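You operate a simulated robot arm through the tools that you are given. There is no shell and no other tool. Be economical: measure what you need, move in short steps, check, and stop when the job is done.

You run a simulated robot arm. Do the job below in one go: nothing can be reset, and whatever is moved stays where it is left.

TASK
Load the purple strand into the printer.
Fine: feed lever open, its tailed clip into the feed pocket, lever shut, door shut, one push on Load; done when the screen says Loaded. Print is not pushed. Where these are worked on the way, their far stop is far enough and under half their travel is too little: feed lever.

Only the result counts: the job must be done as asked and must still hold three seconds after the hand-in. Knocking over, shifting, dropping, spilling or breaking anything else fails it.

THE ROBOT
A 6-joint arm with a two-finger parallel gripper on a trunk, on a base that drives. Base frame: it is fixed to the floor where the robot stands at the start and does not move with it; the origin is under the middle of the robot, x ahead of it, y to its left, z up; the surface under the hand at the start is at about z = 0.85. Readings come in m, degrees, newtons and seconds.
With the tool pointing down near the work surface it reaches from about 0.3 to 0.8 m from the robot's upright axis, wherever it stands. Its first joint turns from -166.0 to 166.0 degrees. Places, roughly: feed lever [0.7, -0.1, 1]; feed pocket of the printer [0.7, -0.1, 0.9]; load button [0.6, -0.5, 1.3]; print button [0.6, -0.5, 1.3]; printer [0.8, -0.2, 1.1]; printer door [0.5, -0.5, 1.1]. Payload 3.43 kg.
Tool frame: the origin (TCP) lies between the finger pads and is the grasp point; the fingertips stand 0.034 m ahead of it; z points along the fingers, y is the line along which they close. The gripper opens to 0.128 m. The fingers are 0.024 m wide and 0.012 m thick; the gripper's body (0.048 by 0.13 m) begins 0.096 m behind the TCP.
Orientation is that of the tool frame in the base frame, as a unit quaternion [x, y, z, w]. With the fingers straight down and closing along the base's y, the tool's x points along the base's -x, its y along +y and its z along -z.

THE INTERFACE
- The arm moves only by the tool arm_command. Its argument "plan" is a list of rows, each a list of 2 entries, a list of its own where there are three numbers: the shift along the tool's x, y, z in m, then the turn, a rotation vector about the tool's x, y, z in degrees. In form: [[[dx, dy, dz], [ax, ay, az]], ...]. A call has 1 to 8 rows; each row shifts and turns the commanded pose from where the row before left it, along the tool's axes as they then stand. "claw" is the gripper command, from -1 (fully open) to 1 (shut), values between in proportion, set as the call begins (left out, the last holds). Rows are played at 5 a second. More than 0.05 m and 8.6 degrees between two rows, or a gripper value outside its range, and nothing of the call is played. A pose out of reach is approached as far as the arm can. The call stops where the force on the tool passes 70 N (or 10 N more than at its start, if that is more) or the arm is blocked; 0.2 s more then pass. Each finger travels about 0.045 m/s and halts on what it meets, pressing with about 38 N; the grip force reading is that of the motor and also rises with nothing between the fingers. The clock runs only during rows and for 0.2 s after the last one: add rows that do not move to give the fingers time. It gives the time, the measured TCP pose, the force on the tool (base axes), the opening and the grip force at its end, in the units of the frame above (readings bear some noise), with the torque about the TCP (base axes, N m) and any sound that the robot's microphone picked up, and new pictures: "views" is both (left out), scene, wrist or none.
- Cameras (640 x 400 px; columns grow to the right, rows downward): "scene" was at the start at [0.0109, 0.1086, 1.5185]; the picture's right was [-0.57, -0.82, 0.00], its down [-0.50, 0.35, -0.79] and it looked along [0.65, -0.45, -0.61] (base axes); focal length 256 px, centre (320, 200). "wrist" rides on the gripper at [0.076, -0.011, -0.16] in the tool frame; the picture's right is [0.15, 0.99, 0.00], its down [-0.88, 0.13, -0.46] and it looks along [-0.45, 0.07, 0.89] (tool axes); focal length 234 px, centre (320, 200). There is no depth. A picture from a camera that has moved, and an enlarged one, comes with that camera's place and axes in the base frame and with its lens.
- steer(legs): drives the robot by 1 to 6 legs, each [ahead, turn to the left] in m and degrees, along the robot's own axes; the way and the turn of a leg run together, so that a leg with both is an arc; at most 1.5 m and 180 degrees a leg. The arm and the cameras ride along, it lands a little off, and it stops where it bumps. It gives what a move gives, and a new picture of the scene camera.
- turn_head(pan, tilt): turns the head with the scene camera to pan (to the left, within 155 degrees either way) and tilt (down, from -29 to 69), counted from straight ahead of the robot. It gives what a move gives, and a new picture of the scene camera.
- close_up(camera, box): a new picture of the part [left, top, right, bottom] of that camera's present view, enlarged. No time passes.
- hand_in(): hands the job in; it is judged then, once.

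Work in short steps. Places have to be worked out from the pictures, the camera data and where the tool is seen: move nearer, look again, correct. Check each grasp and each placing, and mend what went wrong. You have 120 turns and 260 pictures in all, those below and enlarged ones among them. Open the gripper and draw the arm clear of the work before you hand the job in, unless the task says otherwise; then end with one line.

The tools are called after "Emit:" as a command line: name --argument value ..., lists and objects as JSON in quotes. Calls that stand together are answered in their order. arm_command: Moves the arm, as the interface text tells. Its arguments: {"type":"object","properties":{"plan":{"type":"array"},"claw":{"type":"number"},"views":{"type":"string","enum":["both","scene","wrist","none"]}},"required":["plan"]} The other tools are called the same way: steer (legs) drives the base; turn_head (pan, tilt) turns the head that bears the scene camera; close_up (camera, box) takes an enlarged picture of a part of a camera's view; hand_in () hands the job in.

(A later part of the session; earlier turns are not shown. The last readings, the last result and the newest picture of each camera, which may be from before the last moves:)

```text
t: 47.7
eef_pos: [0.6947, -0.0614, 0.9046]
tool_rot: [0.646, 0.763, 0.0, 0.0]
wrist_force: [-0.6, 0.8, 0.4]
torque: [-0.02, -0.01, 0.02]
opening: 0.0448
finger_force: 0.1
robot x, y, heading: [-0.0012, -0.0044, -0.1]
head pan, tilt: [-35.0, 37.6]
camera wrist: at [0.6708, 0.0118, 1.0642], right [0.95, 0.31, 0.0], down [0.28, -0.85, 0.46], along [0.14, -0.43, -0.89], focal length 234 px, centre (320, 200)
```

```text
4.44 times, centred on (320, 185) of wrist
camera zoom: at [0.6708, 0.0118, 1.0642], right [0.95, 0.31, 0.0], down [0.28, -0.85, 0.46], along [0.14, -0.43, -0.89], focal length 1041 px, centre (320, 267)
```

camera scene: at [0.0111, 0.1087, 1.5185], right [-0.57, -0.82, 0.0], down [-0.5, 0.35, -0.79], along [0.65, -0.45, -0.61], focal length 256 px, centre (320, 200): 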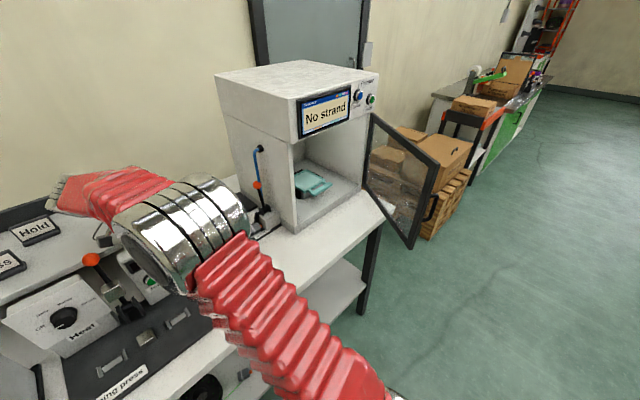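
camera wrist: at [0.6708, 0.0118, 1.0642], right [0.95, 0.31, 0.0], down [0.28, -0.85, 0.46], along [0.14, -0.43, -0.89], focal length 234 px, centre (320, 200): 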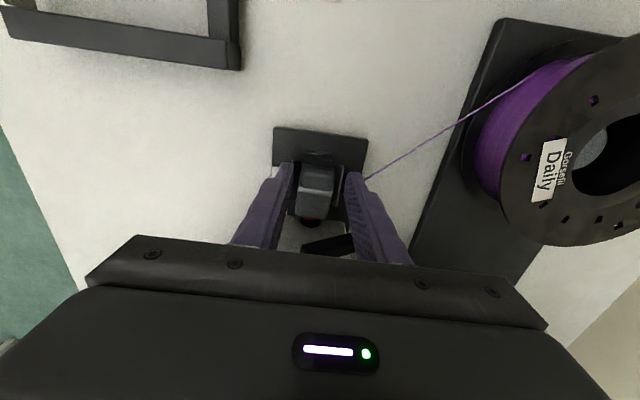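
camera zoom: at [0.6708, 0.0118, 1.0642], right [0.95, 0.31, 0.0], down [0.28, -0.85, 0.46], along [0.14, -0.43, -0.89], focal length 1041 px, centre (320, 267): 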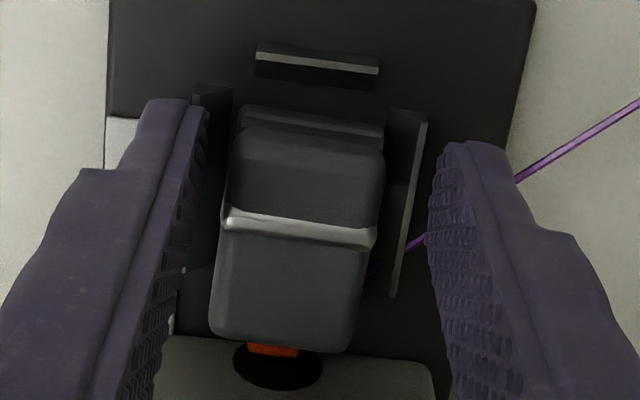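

Everything is clear of contact. I shift 1.5 mm left, grip the clip, then draw it back 4 mm toward the lip.

Emit:
arm_command --plan '[[[0, -0.0015, 0.001], [0, 0, 0]], [[0, 0, 0], [0, 0, 0]], [[0, 0, 0], [0, 0, 0]], [[0, 0, 0], [0, 0, 0]]]' --claw 1 --views "none"

Emit:
arm_command --plan '[[[0.002, 0, 0], [0, 0, 0]], [[0.0015, 0, 0], [0, 0, 0]], [[0.001, 0, 0], [0, 0, 0]], [[0, 0, 0], [0, 0, 0]]]' --views "wrist"

Emit:
close_up --camera "wrist" --box '[260, 140, 380, 230]'

```text
t: 48.7
eef_pos: [0.6937, -0.0623, 0.9039]
tool_rot: [0.645, 0.764, 0.001, 0.0]
wrist_force: [-0.8, -0.1, 0.7]
torque: [0.02, 0.03, 0.01]
opening: 0.0285
finger_force: 38.2
robot x, y, heading: [0.0026, 0.0013, -0.3]
head pan, tilt: [-35.0, 37.6]
```

```text
t: 49.7
eef_pos: [0.6925, -0.0575, 0.9052]
tool_rot: [0.645, 0.764, 0.0, 0.0]
wrist_force: [-0.6, 0.5, -0.2]
torque: [0.01, 0.01, -0.04]
opening: 0.0283
finger_force: 38.4
robot x, y, heading: [0.0019, -0.001, -0.2]
head pan, tilt: [-35.0, 37.6]
camera wrist: at [0.6673, 0.0172, 1.0641], right [0.95, 0.31, 0.0], down [0.27, -0.85, 0.46], along [0.14, -0.43, -0.89], focal length 234 px, centre (320, 200)
```

wrist: 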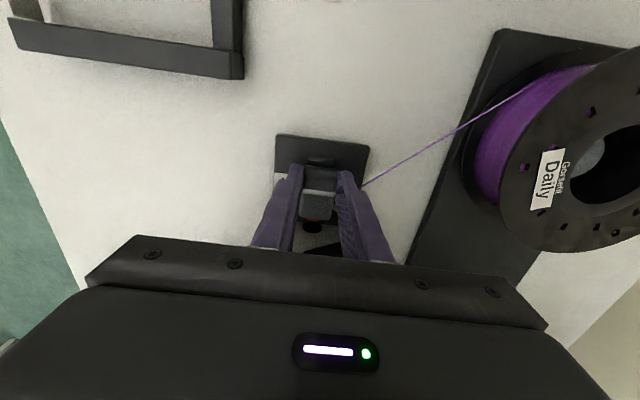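

```text
4.44 times, centred on (320, 185) of wrist
camera zoom: at [0.6673, 0.0172, 1.0641], right [0.95, 0.31, 0.0], down [0.27, -0.85, 0.46], along [0.14, -0.43, -0.89], focal length 1041 px, centre (320, 267)
```

zoom: 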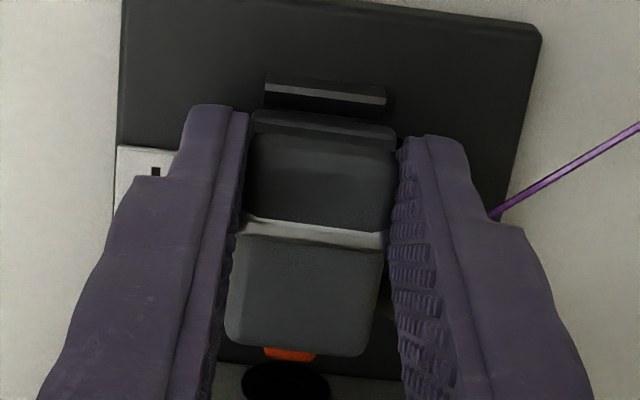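

The clip's back now nearly meets the lip. I press it lightly down, release, and lift off for a check.

Emit:
arm_command --plan '[[[0, 0, 0.002], [0, 0, 0]], [[0, 0, 0.001], [0, 0, 0]], [[0, 0, 0], [0, 0, 0]]]' --views "none"

Emit:
arm_command --plan '[[[0, 0, 0], [0, 0, 0]], [[0, 0, 0], [0, 0, 0]], [[0, 0, -0.02], [0, 0, 0]], [[0, 0, -0.03], [0, 0, 0]], [[0, 0, 0], [0, 0, 0]]]' --claw 0.3 --views "wrist"

Emit:
close_up --camera "wrist" --box '[260, 140, 380, 230]'

```text
t: 50.5
eef_pos: [0.692, -0.0579, 0.9035]
tool_rot: [0.645, 0.764, 0.001, 0.001]
wrist_force: [-7.9, 2.1, 27.0]
torque: [-0.43, 0.27, 0.07]
opening: 0.0286
finger_force: 38.3
robot x, y, heading: [-0.0012, 0.0013, 0.3]
head pan, tilt: [-35.0, 37.6]
```

```text
t: 51.7
eef_pos: [0.6924, -0.0566, 0.9511]
tool_rot: [0.645, 0.764, -0.001, -0.001]
wrist_force: [0.1, -0.6, -0.5]
torque: [-0.03, 0.02, 0.01]
opening: 0.045
finger_force: 0.0
robot x, y, heading: [-0.0009, -0.0042, 0.0]
head pan, tilt: [-35.0, 37.6]
camera wrist: at [0.6678, 0.0174, 1.1111], right [0.95, 0.31, 0.0], down [0.28, -0.85, 0.46], along [0.14, -0.43, -0.89], focal length 234 px, centre (320, 200)
```

wrist: 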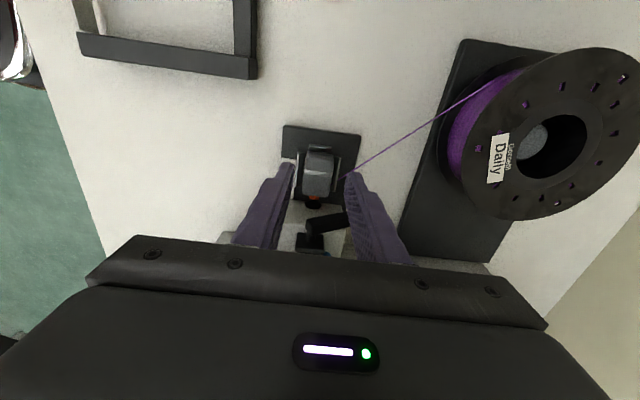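

```text
4.44 times, centred on (320, 185) of wrist
camera zoom: at [0.6678, 0.0174, 1.1111], right [0.95, 0.31, 0.0], down [0.28, -0.85, 0.46], along [0.14, -0.43, -0.89], focal length 1041 px, centre (320, 267)
```

zoom: 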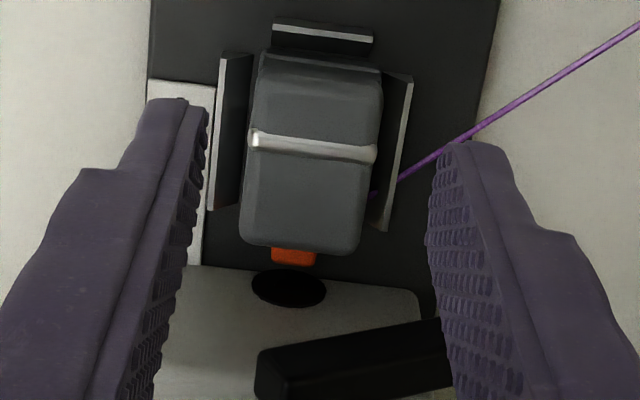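

The clip now lies exactly between rails and lip. I go round to the -x side of the ball again to shut the lever.

Emit:
arm_command --plan '[[[0, 0, -0.045], [0, 0, 0]], [[0, -0.045, -0.009], [0, 0, 0]], [[0, -0.045, 0], [0, 0, 0]], [[0, -0.008, 0], [0, -8.5, 0]], [[0, 0, 0], [0, -8.5, 0]], [[-0.038, 0, 0.0115], [0, 0, 0]], [[-0.038, 0, 0.0115], [0, 0, 0]], [[0, 0, 0], [0, 0, 0]]]' --claw 1 --views "wrist"

```text
t: 53.5
eef_pos: [0.6078, -0.1522, 1.0061]
tool_rot: [0.638, 0.755, -0.096, 0.113]
wrist_force: [-1.1, 0.1, -0.4]
torque: [0.02, 0.04, -0.04]
opening: 0.0
finger_force: 33.1
robot x, y, heading: [0.0009, -0.0003, 0.3]
head pan, tilt: [-35.0, 37.6]
camera wrist: at [0.5769, -0.0352, 1.1367], right [0.95, 0.3, -0.04], down [0.25, -0.68, 0.69], along [0.18, -0.67, -0.72], focal length 234 px, centre (320, 200)
```

wrist: 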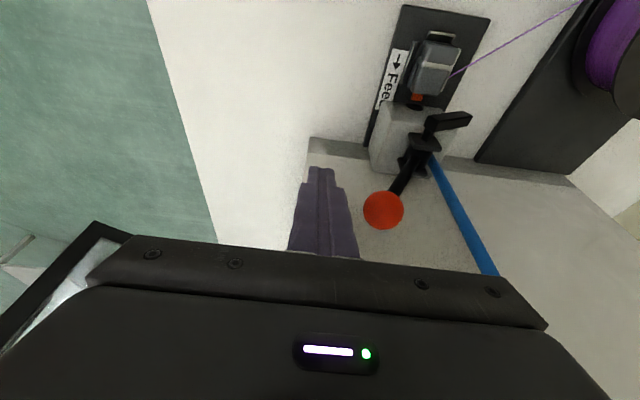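

Ball is to the right of the finger. I push toward +x in two stages.

Emit:
arm_command --plan '[[[0.004, 0.018, 0], [0, 0, 0]], [[0, 0.018, 0], [0, 0, 0]], [[0, 0.018, 0], [0, 0, 0]], [[0, 0.012, 0], [0, 0, 0]], [[0, 0.01, 0], [0, 0, 0]], [[0, 0, 0], [0, 0, 0]]]' --views "wrist"

Emit:
arm_command --plan '[[[0, 0.01, 0], [0, 0, 0]], [[0, 0.01, 0], [0, 0, 0]], [[0, 0.008, 0], [0, 0, 0]], [[0, 0.008, 0], [0, 0, 0]], [[0, 0, 0], [0, 0, 0]]]' --views "wrist"

Emit:
close_up --camera "wrist" --box '[240, 0, 440, 240]'

```text
t: 54.9
eef_pos: [0.6841, -0.1352, 1.0046]
tool_rot: [0.639, 0.755, -0.095, 0.113]
wrist_force: [-0.6, -0.4, -0.5]
torque: [0.01, -0.02, 0.03]
opening: 0.0002
finger_force: 32.7
robot x, y, heading: [-0.0046, -0.0003, -0.0]
head pan, tilt: [-35.0, 37.6]
camera wrist: at [0.6519, -0.019, 1.1361], right [0.95, 0.3, -0.04], down [0.25, -0.68, 0.69], along [0.18, -0.67, -0.72], focal length 234 px, centre (320, 200)
```

wrist: 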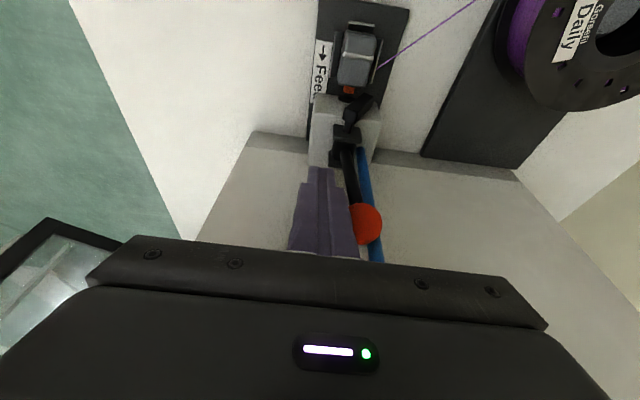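

```text
t: 56.1
eef_pos: [0.7152, -0.1308, 1.006]
tool_rot: [0.64, 0.754, -0.098, 0.11]
wrist_force: [-39.9, -3.3, 3.1]
torque: [-0.14, 1.37, -0.11]
opening: 0.0002
finger_force: 33.0
robot x, y, heading: [-0.0004, 0.0009, -0.0]
head pan, tilt: [-35.0, 37.6]
camera wrist: at [0.6843, -0.0136, 1.1358], right [0.95, 0.3, -0.05], down [0.25, -0.68, 0.69], along [0.17, -0.67, -0.72], focal length 234 px, centre (320, 200)
```

wrist: 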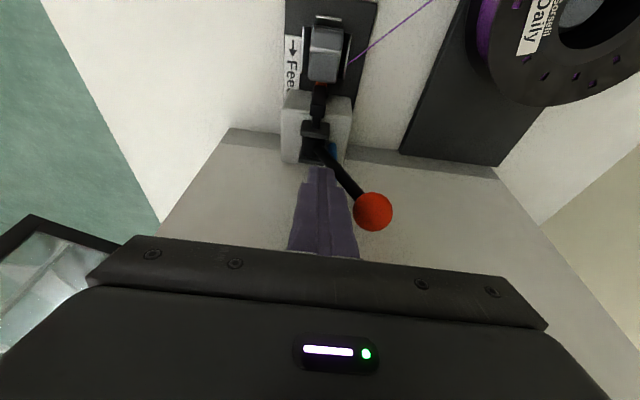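

```text
1.67 times, centred on (340, 120) of wrist
camera zoom: at [0.6843, -0.0136, 1.1358], right [0.95, 0.3, -0.05], down [0.25, -0.68, 0.69], along [0.17, -0.67, -0.72], focal length 390 px, centre (287, 333)
```

zoom: 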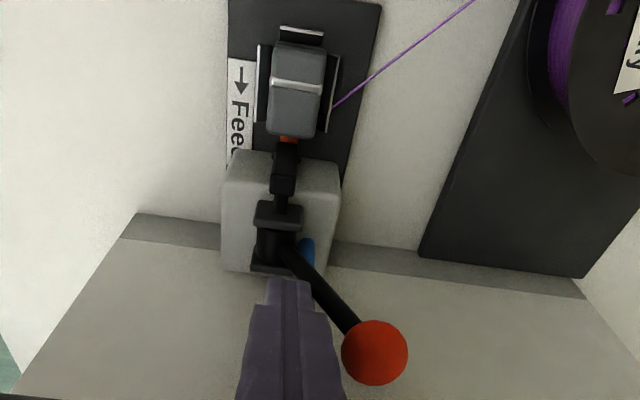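

The foot passed in front of the clip's body and the lever snapped over to +x. The 40 N is the fingertip against the bracket, so I back off and retreat to the clear-view pose to check.

Emit:
arm_command --plan '[[[0, -0.04, 0], [0, 0, 0]], [[0.045, 0, -0.014], [0, 0, 0]], [[0.045, 0, -0.014], [0, 0, 0]], [[0.045, 0, -0.014], [0, 0, 0]], [[0.045, 0, -0.014], [0, -8.5, 0]], [[0.03, 0, -0.01], [0, -8.5, 0]], [[0, 0.02, -0.03], [0, -8.5, 0]], [[0, 0, 0], [0, 0, 0]]]' --views "scene"

Emit:
close_up --camera "scene" --box '[225, 150, 305, 250]'

Emit:
close_up --camera "scene" --box '[280, 60, 460, 250]'

```text
t: 57.9
eef_pos: [0.6597, 0.1019, 1.0284]
tool_rot: [0.601, 0.712, -0.234, 0.278]
wrist_force: [-0.1, 0.3, 0.4]
torque: [-0.03, 0.01, 0.0]
opening: 0.0
finger_force: 32.5
robot x, y, heading: [0.0027, 0.0003, 0.1]
head pan, tilt: [-35.0, 37.6]
camera scene: at [0.0111, 0.1087, 1.5185], right [-0.57, -0.82, 0.0], down [-0.5, 0.35, -0.79], along [0.65, -0.45, -0.61], focal length 256 px, centre (320, 200)
```

scene: 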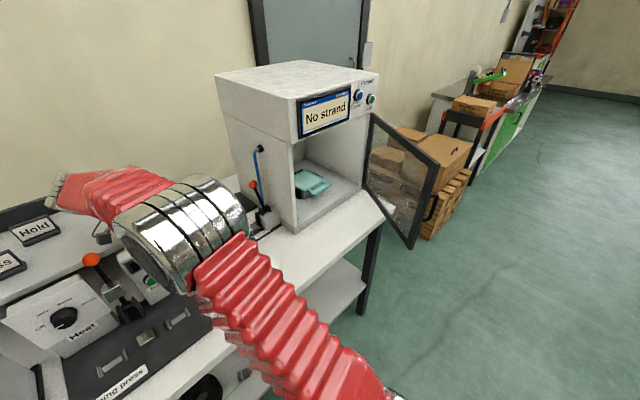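

```text
4.00 times, centred on (265, 200) of scene
camera zoom: at [0.0111, 0.1087, 1.5185], right [-0.57, -0.82, 0.0], down [-0.5, 0.35, -0.79], along [0.65, -0.45, -0.61], focal length 1023 px, centre (540, 200)
```

zoom: 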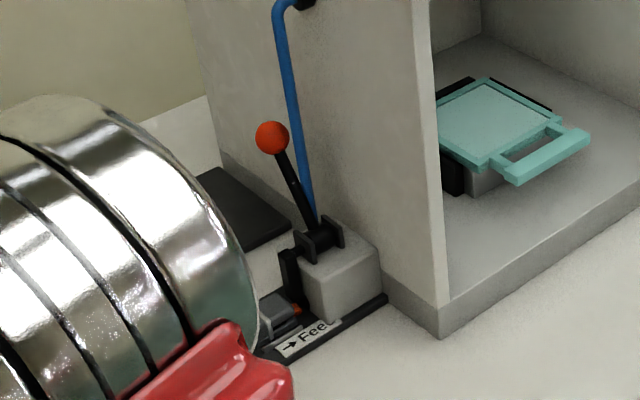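

```text
2.11 times, centred on (370, 155) of scene
camera zoom: at [0.0111, 0.1087, 1.5185], right [-0.57, -0.82, 0.0], down [-0.5, 0.35, -0.79], along [0.65, -0.45, -0.61], focal length 538 px, centre (215, 295)
```

zoom: 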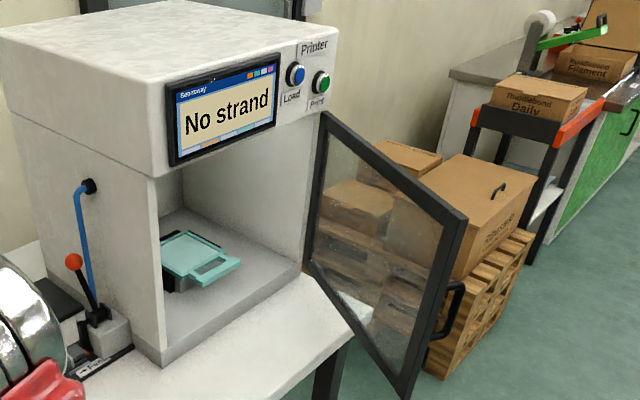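

The lever stands in its shut place with the clip held behind the foot. Now the door: hinge near (0.684, -0.595), free edge near (0.31, -0.47), height 0.87–1.2, open about 62°; it must be pushed from its outer (-y) side. First I straighten and raise the hand.

Emit:
arm_command --plan '[[[0, 0, -0.03], [0, 8.54, 0]], [[0, 0, -0.03], [0, 8.54, 0]], [[0, 0, -0.03], [0, 8.54, 0]], [[0, -0.03, -0.03], [0, 8.54, 0]], [[0, -0.035, -0.03], [0, 8.54, 0]], [[0, -0.04, -0.02], [0, 0, 0]], [[0, -0.04, -0.02], [0, 0, 0]], [[0, -0.04, -0.02], [0, 0, 0]]]' --views "none"

Emit:
arm_command --plan '[[[0, -0.045, -0.02], [0, 0, 0]], [[-0.02, -0.04, -0.02], [0, 0, 0]], [[-0.045, 0, -0.01], [0, 0, 0]], [[-0.045, 0, -0.01], [0, 0, 0]], [[-0.045, 0, 0], [0, 0, 0]], [[-0.045, 0, 0], [0, 0, 0]], [[-0.045, 0, 0], [0, 0, 0]], [[0, 0, 0], [0, 0, 0]]]'

```text
t: 59.7
eef_pos: [0.4671, 0.131, 1.2177]
tool_rot: [0.646, 0.764, 0.0, -0.002]
wrist_force: [1.0, 0.8, 0.3]
torque: [0.0, 0.06, -0.02]
opening: 0.0002
finger_force: 33.6
robot x, y, heading: [-0.0003, 0.0022, 0.1]
head pan, tilt: [-35.0, 37.6]
```

```text
t: 61.5
eef_pos: [0.4259, -0.1255, 1.2775]
tool_rot: [0.645, 0.764, 0.001, -0.001]
wrist_force: [0.3, -0.2, -0.7]
torque: [-0.03, -0.03, 0.02]
opening: 0.0
finger_force: 32.7
robot x, y, heading: [-0.0016, -0.0011, -0.1]
head pan, tilt: [-35.0, 37.6]
camera scene: at [0.0107, 0.1086, 1.5185], right [-0.57, -0.82, 0.0], down [-0.5, 0.35, -0.79], along [0.65, -0.45, -0.61], focal length 256 px, centre (320, 200)
camera wrist: at [0.4015, -0.0526, 1.4383], right [0.95, 0.31, 0.0], down [0.28, -0.85, 0.45], along [0.14, -0.43, -0.89], focal length 234 px, centre (320, 200)
```

scene: 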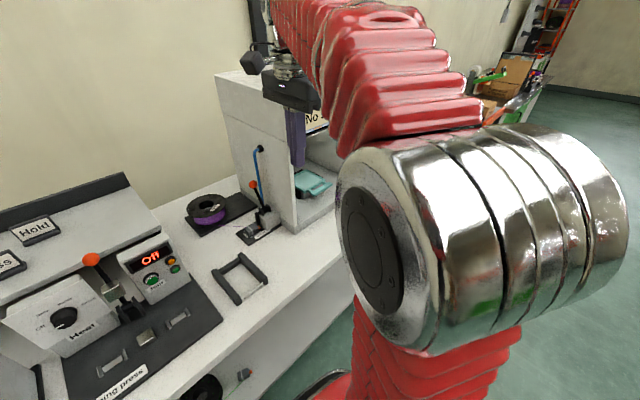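
wrist: 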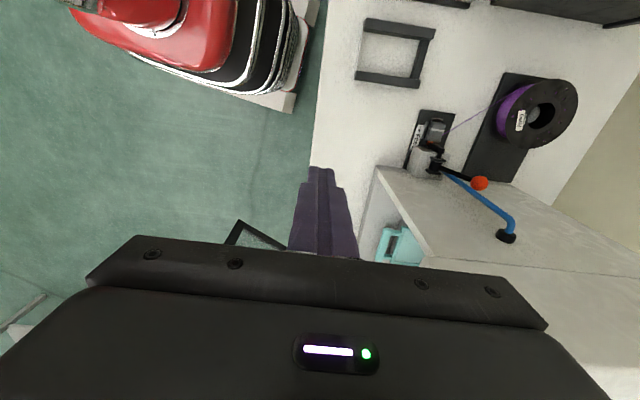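

The way is clear; I carry on toward the door's outer side, staying above its top.

Emit:
arm_command --plan '[[[-0.045, -0.015, -0.01], [0, 0, 0]], [[-0.045, -0.015, -0.01], [0, 0, 0]], [[-0.045, -0.015, -0.01], [0, 0, 0]], [[-0.045, -0.016, 0], [0, 0, 0]], [[-0.045, -0.016, 0], [0, 0, 0]], [[-0.045, -0.016, 0], [0, 0, 0]], [[-0.045, -0.016, 0], [0, 0, 0]], [[0, 0, 0], [0, 0, 0]]]'

```text
t: 63.3
eef_pos: [0.3685, -0.4521, 1.3076]
tool_rot: [0.645, 0.764, 0.001, 0.0]
wrist_force: [0.2, 0.6, -0.3]
torque: [0.01, 0.03, 0.0]
opening: 0.0
finger_force: 33.1
robot x, y, heading: [0.0025, -0.0017, 0.0]
head pan, tilt: [-35.0, 37.6]
camera scene: at [0.0108, 0.1086, 1.5185], right [-0.57, -0.82, 0.0], down [-0.5, 0.35, -0.79], along [0.65, -0.45, -0.61], focal length 256 px, centre (320, 200)
camera wrist: at [0.3432, -0.3784, 1.4661], right [0.95, 0.31, 0.0], down [0.27, -0.85, 0.45], along [0.14, -0.43, -0.89], focal length 234 px, centre (320, 200)
```

scene: 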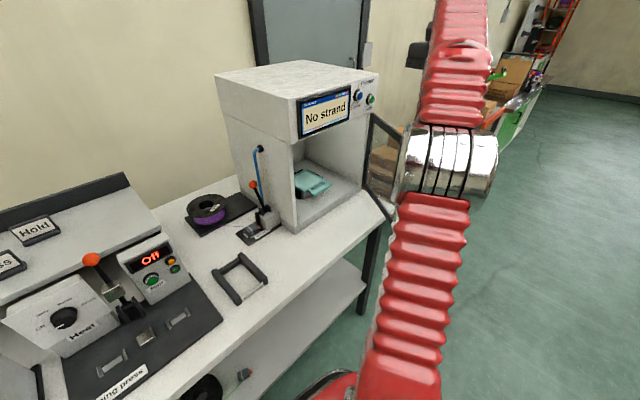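
wrist: 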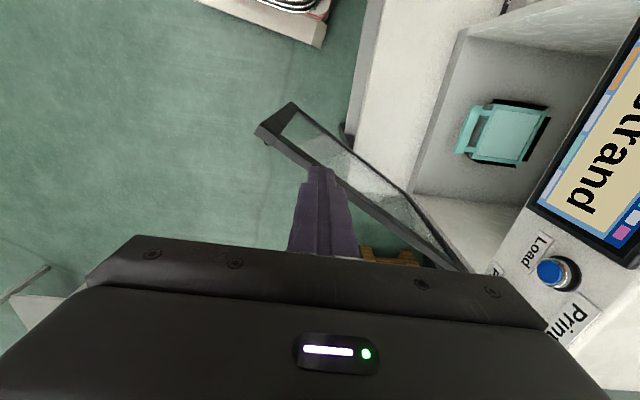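

The door's free edge is at (0.295, -0.444), its top at 1.2, outer face toward -y. I move to (0.394, -0.545) outside it and lower to TCP z≈1.14.

Emit:
arm_command --plan '[[[-0.048, 0.005, 0], [0, 0, 0]], [[-0.048, 0.005, 0], [0, 0, 0]], [[0, 0, 0.045], [0, 0, 0]], [[0, 0, 0.045], [0, 0, 0]], [[0, 0, 0.045], [0, 0, 0]], [[0, 0, 0.03], [0, 0, 0]], [[0, 0, 0], [0, 0, 0]]]'

```text
t: 64.8
eef_pos: [0.3758, -0.5139, 1.11]
tool_rot: [0.646, 0.763, 0.0, 0.012]
wrist_force: [-0.5, 0.1, 5.2]
torque: [0.14, -0.19, 0.02]
opening: 0.0
finger_force: 33.5
out of reach, approached as far as the arm can: row 1, 2
robot x, y, heading: [-0.0003, -0.0009, -0.2]
head pan, tilt: [-35.0, 37.6]
stopped in row 7: the force on the tool passed its limit at 81 N (the readings are from after the stop); the commanded pose is now the measured one
camera scene: at [0.0107, 0.1086, 1.5185], right [-0.57, -0.82, 0.0], down [-0.5, 0.35, -0.79], along [0.65, -0.45, -0.61], focal length 256 px, centre (320, 200)
camera wrist: at [0.3484, -0.4372, 1.269], right [0.95, 0.31, 0.01], down [0.27, -0.84, 0.47], along [0.16, -0.45, -0.88], focal length 234 px, centre (320, 200)
```

scene: 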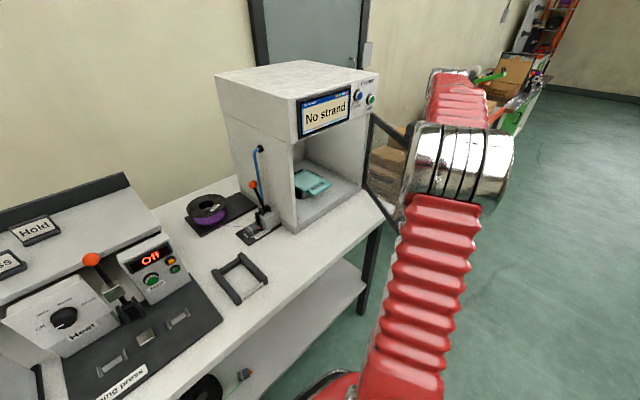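
wrist: 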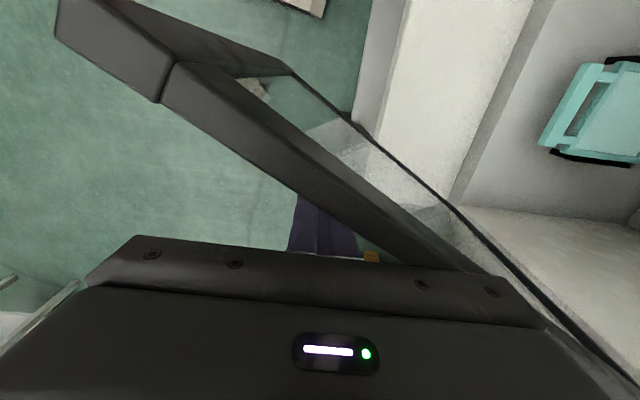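

The gripper's body met the door's top edge (TCP at 1.11 is a bit low), but the finger is on the outer side. I rise 3.5 cm and start pushing the door along its arc.

Emit:
arm_command --plan '[[[0, 0, -0.035], [0, 0, 0]], [[0.0136, 0.0094, 0], [0, 0, 0]], [[0.028, 0.0143, 0], [0, 0, 0]], [[0.028, 0.0143, 0], [0, 0, 0]], [[0, 0, 0], [0, 0, 0]]]'

```text
t: 66.0
eef_pos: [0.4026, -0.4371, 1.1458]
tool_rot: [0.646, 0.764, -0.001, 0.011]
wrist_force: [-0.4, 0.2, -0.1]
torque: [-0.03, 0.0, 0.02]
opening: 0.0
finger_force: 33.2
robot x, y, heading: [-0.003, 0.0001, 0.0]
head pan, tilt: [-35.0, 37.6]
camera scene: at [0.0109, 0.1086, 1.5185], right [-0.57, -0.82, 0.0], down [-0.5, 0.35, -0.79], along [0.65, -0.45, -0.61], focal length 256 px, centre (320, 200)
camera wrist: at [0.3756, -0.3612, 1.3038], right [0.95, 0.31, 0.01], down [0.27, -0.84, 0.47], along [0.15, -0.45, -0.88], focal length 234 px, centre (320, 200)
```

scene: 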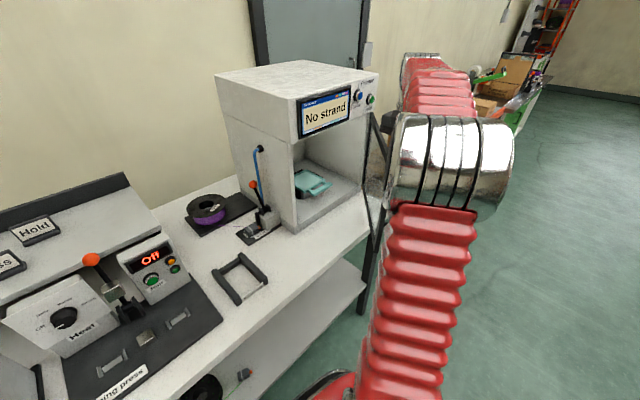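
wrist: 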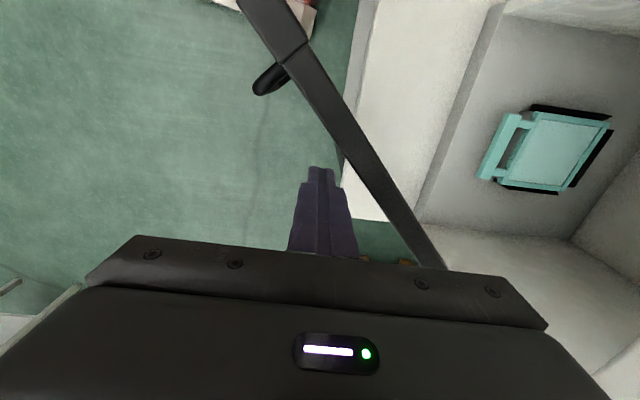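

The door is swinging in front of the finger. I follow the arc further.

Emit:
arm_command --plan '[[[0.0287, 0.0258, 0], [0, 0, 0]], [[0.0287, 0.0258, 0], [0, 0, 0]], [[0.0219, 0.0326, 0], [0, 0, 0]], [[0.0219, 0.0326, 0], [0, 0, 0]], [[0.0096, 0.0244, 0], [0, 0, 0]], [[0.0096, 0.0244, 0], [0, 0, 0]], [[0, 0, 0], [0, 0, 0]]]'

```text
t: 67.5
eef_pos: [0.5334, -0.2961, 1.1453]
tool_rot: [0.648, 0.762, -0.006, 0.005]
wrist_force: [-38.9, 2.0, -2.8]
torque: [-0.45, -5.41, 1.6]
opening: 0.0001
finger_force: 33.6
robot x, y, heading: [0.0001, -0.0008, -0.1]
head pan, tilt: [-35.0, 37.6]
stopped in row 7: the force on the tool passed its limit at 84 N (the readings are from after the stop); the commanded pose is now the measured one
camera scene: at [0.0083, 0.1086, 1.5185], right [-0.57, -0.82, 0.0], down [-0.5, 0.35, -0.79], along [0.65, -0.45, -0.61], focal length 256 px, centre (320, 200)
camera wrist: at [0.5089, -0.2199, 1.304], right [0.95, 0.3, -0.01], down [0.27, -0.84, 0.47], along [0.14, -0.45, -0.88], focal length 234 px, centre (320, 200)
```

scene: 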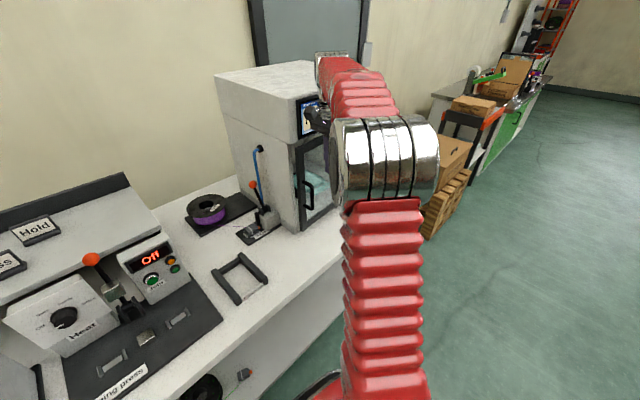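
wrist: 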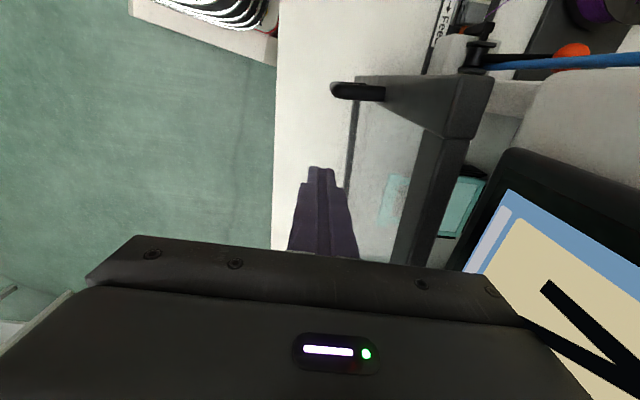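

The door has swung to the frame; the hand's body touched the printer head at z≈1.28 though. I back off at once and look at the door.

Emit:
arm_command --plan '[[[0, -0.04, 0], [0, 0, 0]], [[0, -0.045, 0], [0, 0, 0]], [[0.02, -0.04, 0], [0, 0, 0]], [[0.045, 0, 0], [0, 0, 0]], [[0.045, 0, 0], [0, 0, 0]], [[0.045, 0, 0], [0, 0, 0]], [[0.045, 0, 0], [0, 0, 0]], [[0, 0, 0], [0, 0, 0]]]'

Emit:
close_up --camera "scene" --box '[200, 60, 400, 250]'

```text
t: 69.3
eef_pos: [0.3801, -0.1177, 1.14]
tool_rot: [0.647, 0.762, -0.005, 0.005]
wrist_force: [0.8, 0.3, -0.7]
torque: [0.03, -0.01, -0.03]
opening: 0.0
finger_force: 33.4
robot x, y, heading: [-0.0005, -0.0039, 0.1]
head pan, tilt: [-35.0, 37.6]
camera scene: at [0.0105, 0.1086, 1.5185], right [-0.57, -0.82, 0.0], down [-0.5, 0.35, -0.79], along [0.65, -0.45, -0.61], focal length 256 px, centre (320, 200)
camera wrist: at [0.3559, -0.0408, 1.2984], right [0.95, 0.3, 0.0], down [0.27, -0.84, 0.47], along [0.14, -0.45, -0.88], focal length 234 px, centre (320, 200)
```

scene: 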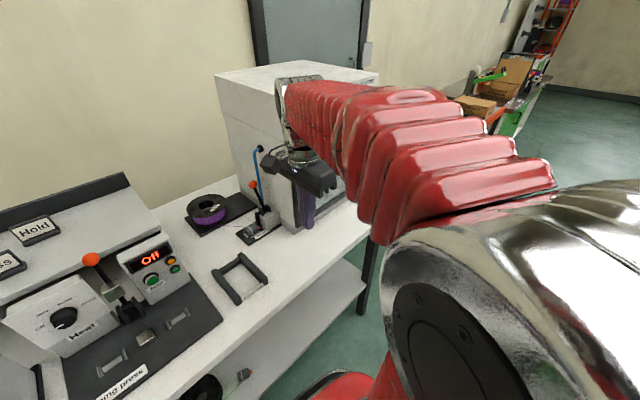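
wrist: 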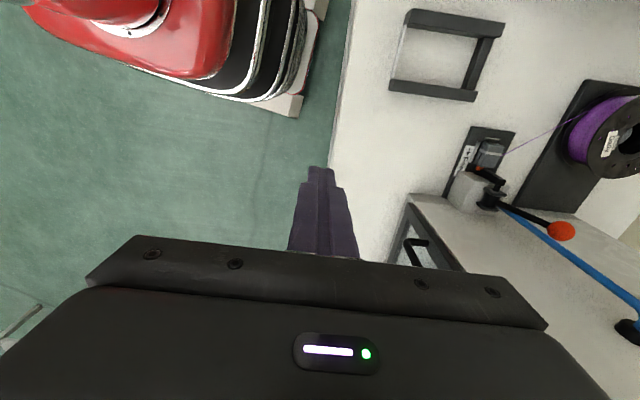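

```text
2.11 times, centred on (300, 155) of scene
camera zoom: at [0.0105, 0.1086, 1.5185], right [-0.57, -0.82, 0.0], down [-0.5, 0.35, -0.79], along [0.65, -0.45, -0.61], focal length 538 px, centre (362, 295)
```

zoom: 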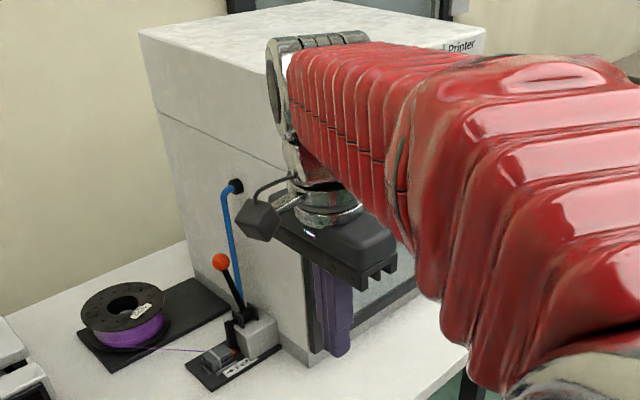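

The door looks about shut, but I must see it properly. I swing the tool to point forward (into the printer front), which suits both checking the door and pressing Load at about (0.60, -0.45, 1.30).

Emit:
arm_command --plan '[[[-0.01, 0.01, 0], [-8.5, 0, 0]], [[-0.01, 0.01, 0], [-8.5, 0, 0]], [[-0.01, 0.01, 0], [-8.5, 0, 0]], [[-0.01, 0, 0], [-8.5, 0, 0]], [[-0.01, 0, 0], [-8.5, 0, 0]], [[-0.01, 0, 0], [-8.5, 0, 0]], [[0, 0, 0], [-8.5, 0, 0]], [[0, 0, 0], [-8.5, 0, 0]]]' --views "none"

Emit:
arm_command --plan '[[[0, 0, 0], [-8.5, 0, 0]], [[0, 0, 0], [-8.5, 0, 0]], [[0, 0, 0], [-5, 0, 0]], [[0, 0, 0], [0, 0, 0]]]'

```text
t: 70.9
eef_pos: [0.4457, -0.1023, 1.1472]
tool_rot: [0.499, 0.712, 0.4, 0.291]
wrist_force: [-0.9, -0.5, -0.2]
torque: [0.01, -0.01, 0.0]
opening: 0.0
finger_force: 33.1
robot x, y, heading: [0.0041, 0.0022, -0.0]
head pan, tilt: [-35.0, 37.6]
stopped in row 8: the arm was blocked; the commanded pose is now the measured one
```

```text
t: 71.9
eef_pos: [0.4454, -0.1046, 1.1479]
tool_rot: [0.436, 0.621, 0.528, 0.383]
wrist_force: [0.9, -0.3, 0.4]
torque: [0.03, -0.02, -0.01]
opening: 0.0
finger_force: 33.3
robot x, y, heading: [-0.0019, -0.0007, 0.3]
head pan, tilt: [-35.0, 37.6]
camera scene: at [0.0104, 0.1086, 1.5185], right [-0.57, -0.82, 0.0], down [-0.5, 0.35, -0.79], along [0.65, -0.45, -0.61], focal length 256 px, centre (320, 200)
camera wrist: at [0.2687, -0.0833, 1.1597], right [0.09, 0.2, 0.98], down [-0.12, -0.97, 0.21], along [0.99, -0.14, -0.06], focal length 234 px, centre (320, 200)
```

scene: 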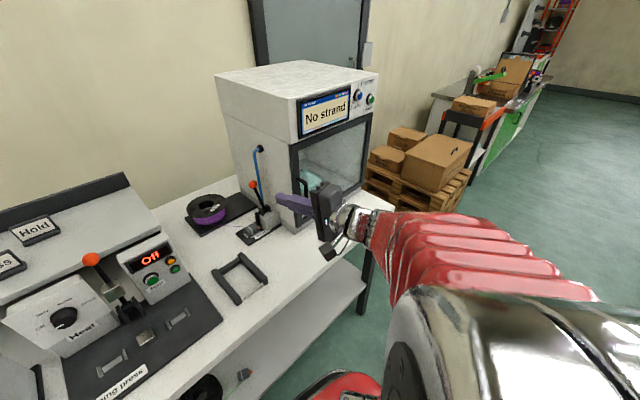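
wrist: 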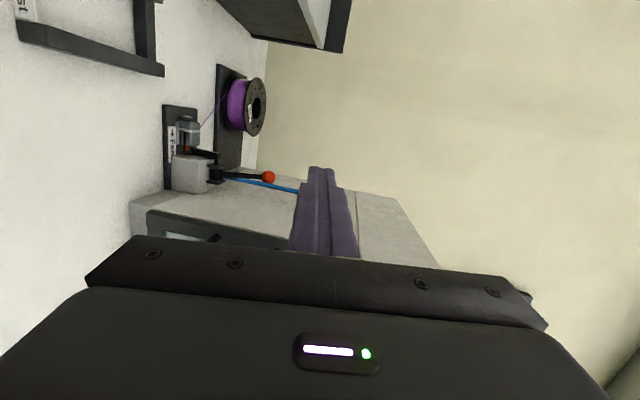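

The door looks shut from here; I enlarge it and the screen to check.

Emit:
close_up --camera "scene" --box '[270, 60, 400, 240]'

Emit:
close_up --camera "wrist" --box '[120, 100, 440, 260]'

```text
2.22 times, centred on (335, 150) of scene
camera zoom: at [0.0104, 0.1086, 1.5185], right [-0.57, -0.82, 0.0], down [-0.5, 0.35, -0.79], along [0.65, -0.45, -0.61], focal length 568 px, centre (287, 311)
```

zoom: 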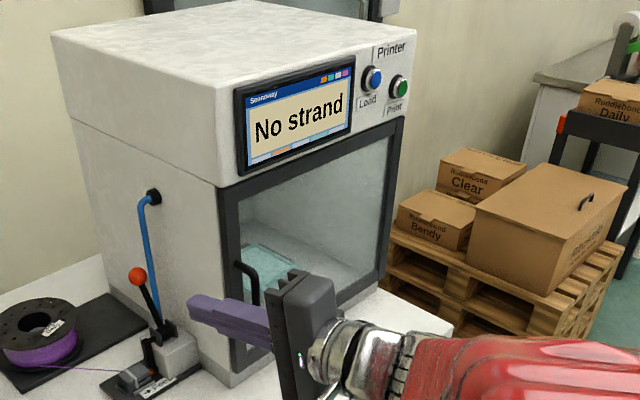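

```text
2.00 times, centred on (280, 180) of wrist
camera zoom: at [0.2687, -0.0833, 1.1597], right [0.09, 0.2, 0.98], down [-0.12, -0.97, 0.21], along [0.99, -0.14, -0.06], focal length 468 px, centre (400, 240)
```

zoom: 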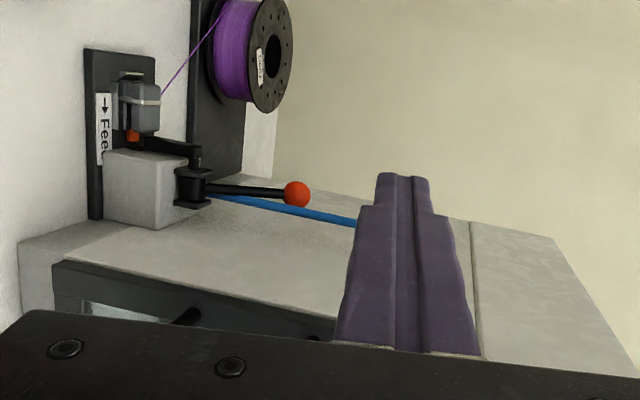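

Door and lever both look shut, and the clip sits behind the foot. I square the tool to the front face (it ended about 13° off) and go to the door's left frame for a gentle press, to be sure it is fully home.

Emit:
arm_command --plan '[[[0, 0, 0], [-4.27, -4.8, 0.8]], [[0, 0, 0], [-4.27, -4.8, 0.8]], [[-0.044, 0.005, 0], [0, 0, 0]], [[-0.044, 0.005, 0], [0, 0, 0]], [[-0.044, 0.005, 0], [0, 0, 0]], [[0, 0, 0.03], [0, 0, 0]], [[0, 0, 0.02], [0, 0, 0]], [[0, 0, 0], [0, 0, 0]]]'

Emit:
close_up --camera "scene" --box '[270, 60, 400, 240]'

```text
t: 73.7
eef_pos: [0.545, -0.2479, 1.183]
tool_rot: [0.457, 0.54, 0.54, 0.456]
wrist_force: [-0.7, -0.6, 0.0]
torque: [-0.01, 0.0, -0.03]
opening: 0.0
finger_force: 32.8
out of reach, approached as far as the arm can: row 1, 2
robot x, y, heading: [-0.0043, 0.0004, -0.2]
head pan, tilt: [-35.0, 37.6]
camera scene: at [0.0105, 0.1086, 1.5185], right [-0.57, -0.82, 0.0], down [-0.5, 0.35, -0.79], along [0.65, -0.45, -0.61], focal length 256 px, centre (320, 200)
camera wrist: at [0.3744, -0.1979, 1.1719], right [-0.02, 0.14, 0.99], down [-0.3, -0.94, 0.13], along [0.95, -0.3, 0.07], focal length 234 px, centre (320, 200)
```

scene: 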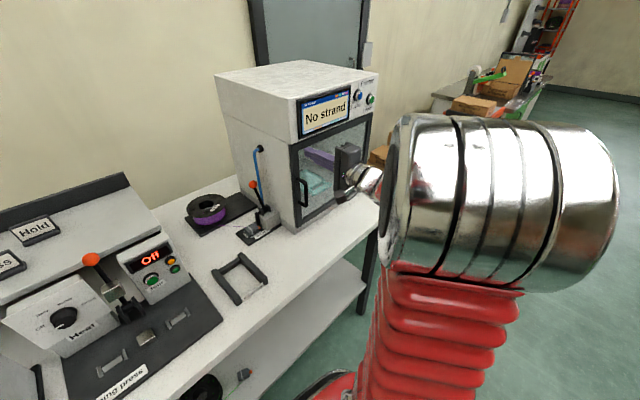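
wrist: 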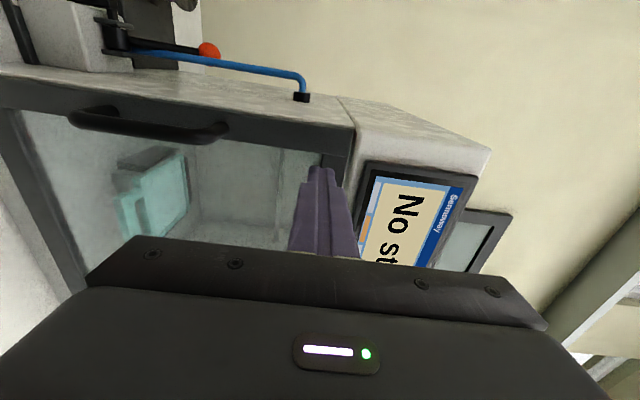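

```text
2.22 times, centred on (335, 150) of scene
camera zoom: at [0.0105, 0.1086, 1.5185], right [-0.57, -0.82, 0.0], down [-0.5, 0.35, -0.79], along [0.65, -0.45, -0.61], focal length 568 px, centre (287, 311)
```

zoom: 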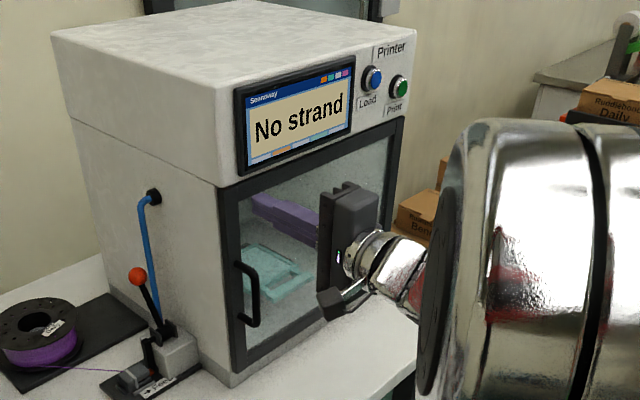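

The door looks flush. I make a gentle contact with its left frame to be certain before the single Load push.

Emit:
arm_command --plan '[[[0.03, -0.01, 0], [0, 0, 0]], [[0, 0, 0.008], [0, 0, 0]], [[0, 0, 0.006], [0, 0, 0]], [[0, 0, 0], [0, 0, 0]]]'

Emit:
close_up --camera "wrist" --box '[0, 60, 400, 260]'

```text
t: 74.7
eef_pos: [0.5533, -0.2176, 1.1729]
tool_rot: [0.457, 0.539, 0.54, 0.456]
wrist_force: [-3.3, 0.7, -0.6]
torque: [-0.02, 0.04, 0.07]
opening: 0.0
finger_force: 32.5
robot x, y, heading: [0.0014, 0.001, -0.0]
head pan, tilt: [-35.0, 37.6]
camera scene: at [0.0103, 0.1086, 1.5185], right [-0.57, -0.82, 0.0], down [-0.5, 0.35, -0.79], along [0.65, -0.45, -0.61], focal length 256 px, centre (320, 200)
camera wrist: at [0.3819, -0.168, 1.162], right [-0.02, 0.14, 0.99], down [-0.3, -0.94, 0.13], along [0.95, -0.3, 0.07], focal length 234 px, centre (320, 200)
```

scene: 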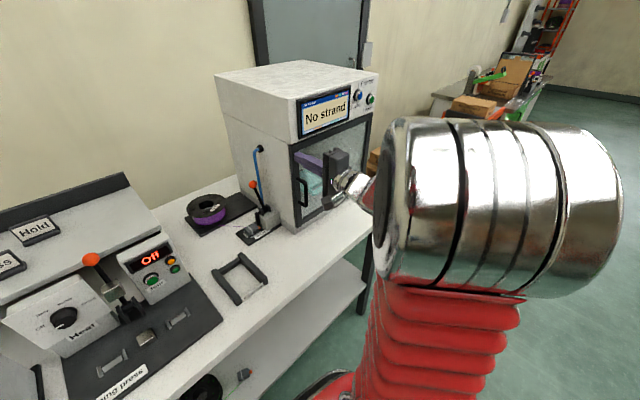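
wrist: 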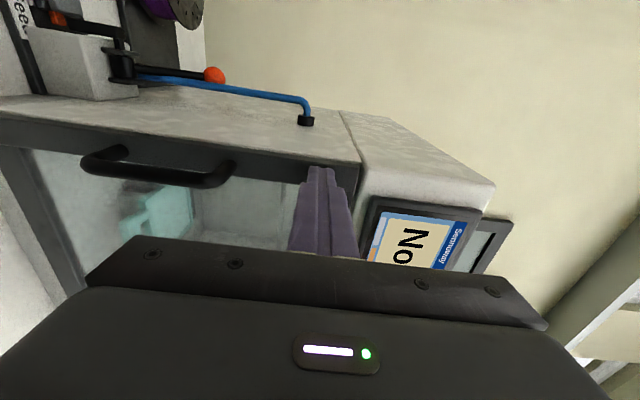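

```text
1.60 times, centred on (200, 160) of wrist
camera zoom: at [0.3819, -0.168, 1.162], right [-0.02, 0.14, 0.99], down [-0.3, -0.94, 0.13], along [0.95, -0.3, 0.07], focal length 375 px, centre (512, 264)
```

zoom: 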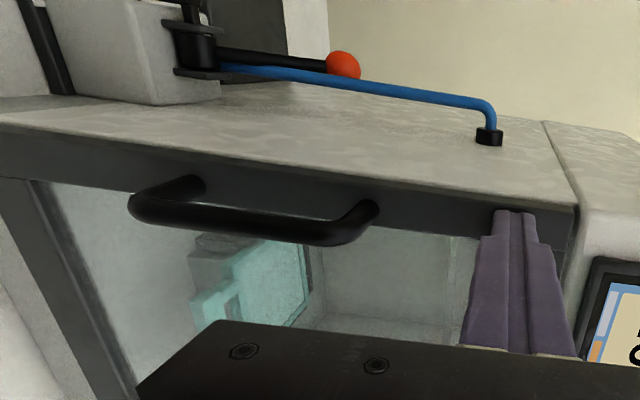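

The finger touches the frame (3 N). I press slightly.

Emit:
arm_command --plan '[[[0, 0, 0.005], [0, 0, 0]], [[0, 0, 0.003], [0, 0, 0]], [[0, 0, 0], [0, 0, 0]]]' --views "none"

```text
t: 75.3
eef_pos: [0.5524, -0.216, 1.1738]
tool_rot: [0.458, 0.54, 0.539, 0.457]
wrist_force: [-45.0, 0.8, 4.5]
torque: [0.06, -0.15, 0.77]
opening: 0.0
finger_force: 33.2
robot x, y, heading: [-0.0022, -0.0003, -0.2]
head pan, tilt: [-35.0, 37.6]
stopped in row 2: the force on the tool passed its limit at 77 N (the readings are from after the stop); the commanded pose is now the measured one
```

The door is firmly shut. I back off and move up and right toward the Load button.

Emit:
arm_command --plan '[[[0, 0, -0.045], [0, 0, 0]], [[0, 0, -0.037], [0, 0, 0]], [[-0.04, 0.021, 0], [0, 0, 0]], [[-0.04, 0.021, 0], [0, 0, 0]], [[-0.04, 0.021, 0], [0, 0, 0]], [[-0.04, 0.021, 0], [0, 0, 0]], [[-0.04, 0.021, 0], [0, 0, 0]], [[0, 0.02, 0], [0, 0, 0]]]'

```text
t: 77.1
eef_pos: [0.5111, -0.4288, 1.2957]
tool_rot: [0.459, 0.54, 0.538, 0.456]
wrist_force: [-0.4, 1.1, -0.2]
torque: [-0.01, 0.01, -0.02]
opening: 0.0
finger_force: 32.4
robot x, y, heading: [-0.0019, 0.0008, -0.0]
head pan, tilt: [-35.0, 37.6]
camera scene: at [0.0102, 0.1086, 1.5185], right [-0.57, -0.82, 0.0], down [-0.5, 0.35, -0.79], along [0.65, -0.45, -0.61], focal length 256 px, centre (320, 200)
camera wrist: at [0.3396, -0.3795, 1.2857], right [-0.02, 0.14, 0.99], down [-0.31, -0.94, 0.13], along [0.95, -0.3, 0.06], focal length 234 px, centre (320, 200)
```

scene: 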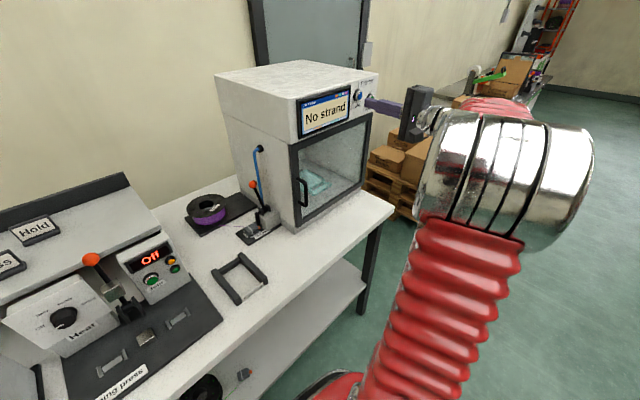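
wrist: 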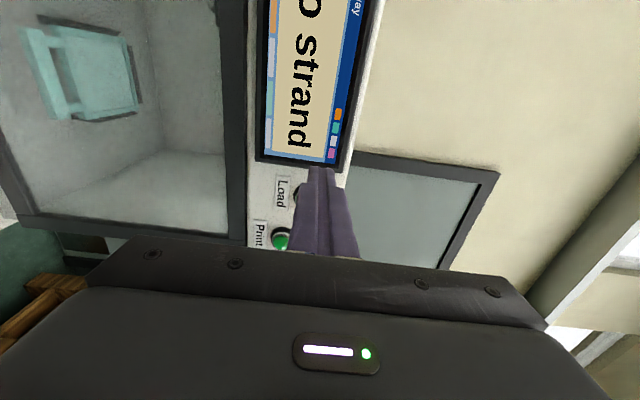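

The Load button is just behind the fingertips. I enlarge.

Emit:
close_up --camera "wrist" --box '[230, 130, 390, 260]'

Emit:
close_up --camera "scene" --box '[330, 70, 430, 140]'

```text
3.08 times, centred on (310, 195) of wrist
camera zoom: at [0.3396, -0.3795, 1.2857], right [-0.02, 0.14, 0.99], down [-0.31, -0.94, 0.13], along [0.95, -0.3, 0.06], focal length 720 px, centre (351, 215)
```

zoom: 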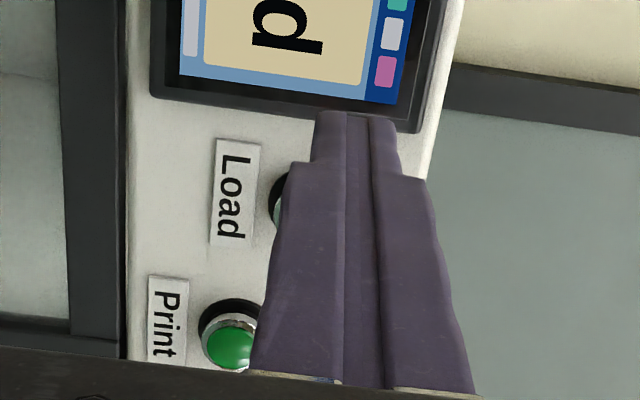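

```text
5.71 times, centred on (380, 105) of scene
camera zoom: at [0.0102, 0.1086, 1.5185], right [-0.57, -0.82, 0.0], down [-0.5, 0.35, -0.79], along [0.65, -0.45, -0.61], focal length 1461 px, centre (-23, 743)
```

zoom: 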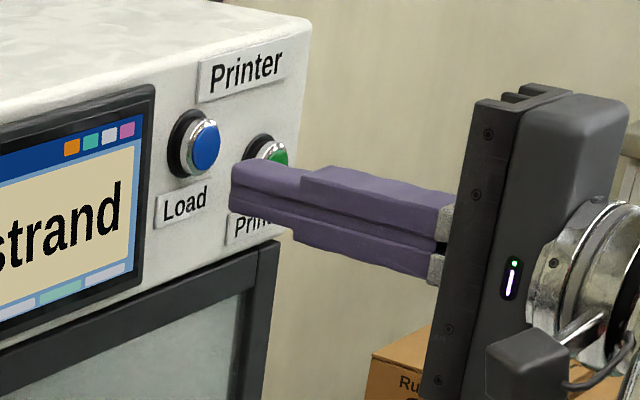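

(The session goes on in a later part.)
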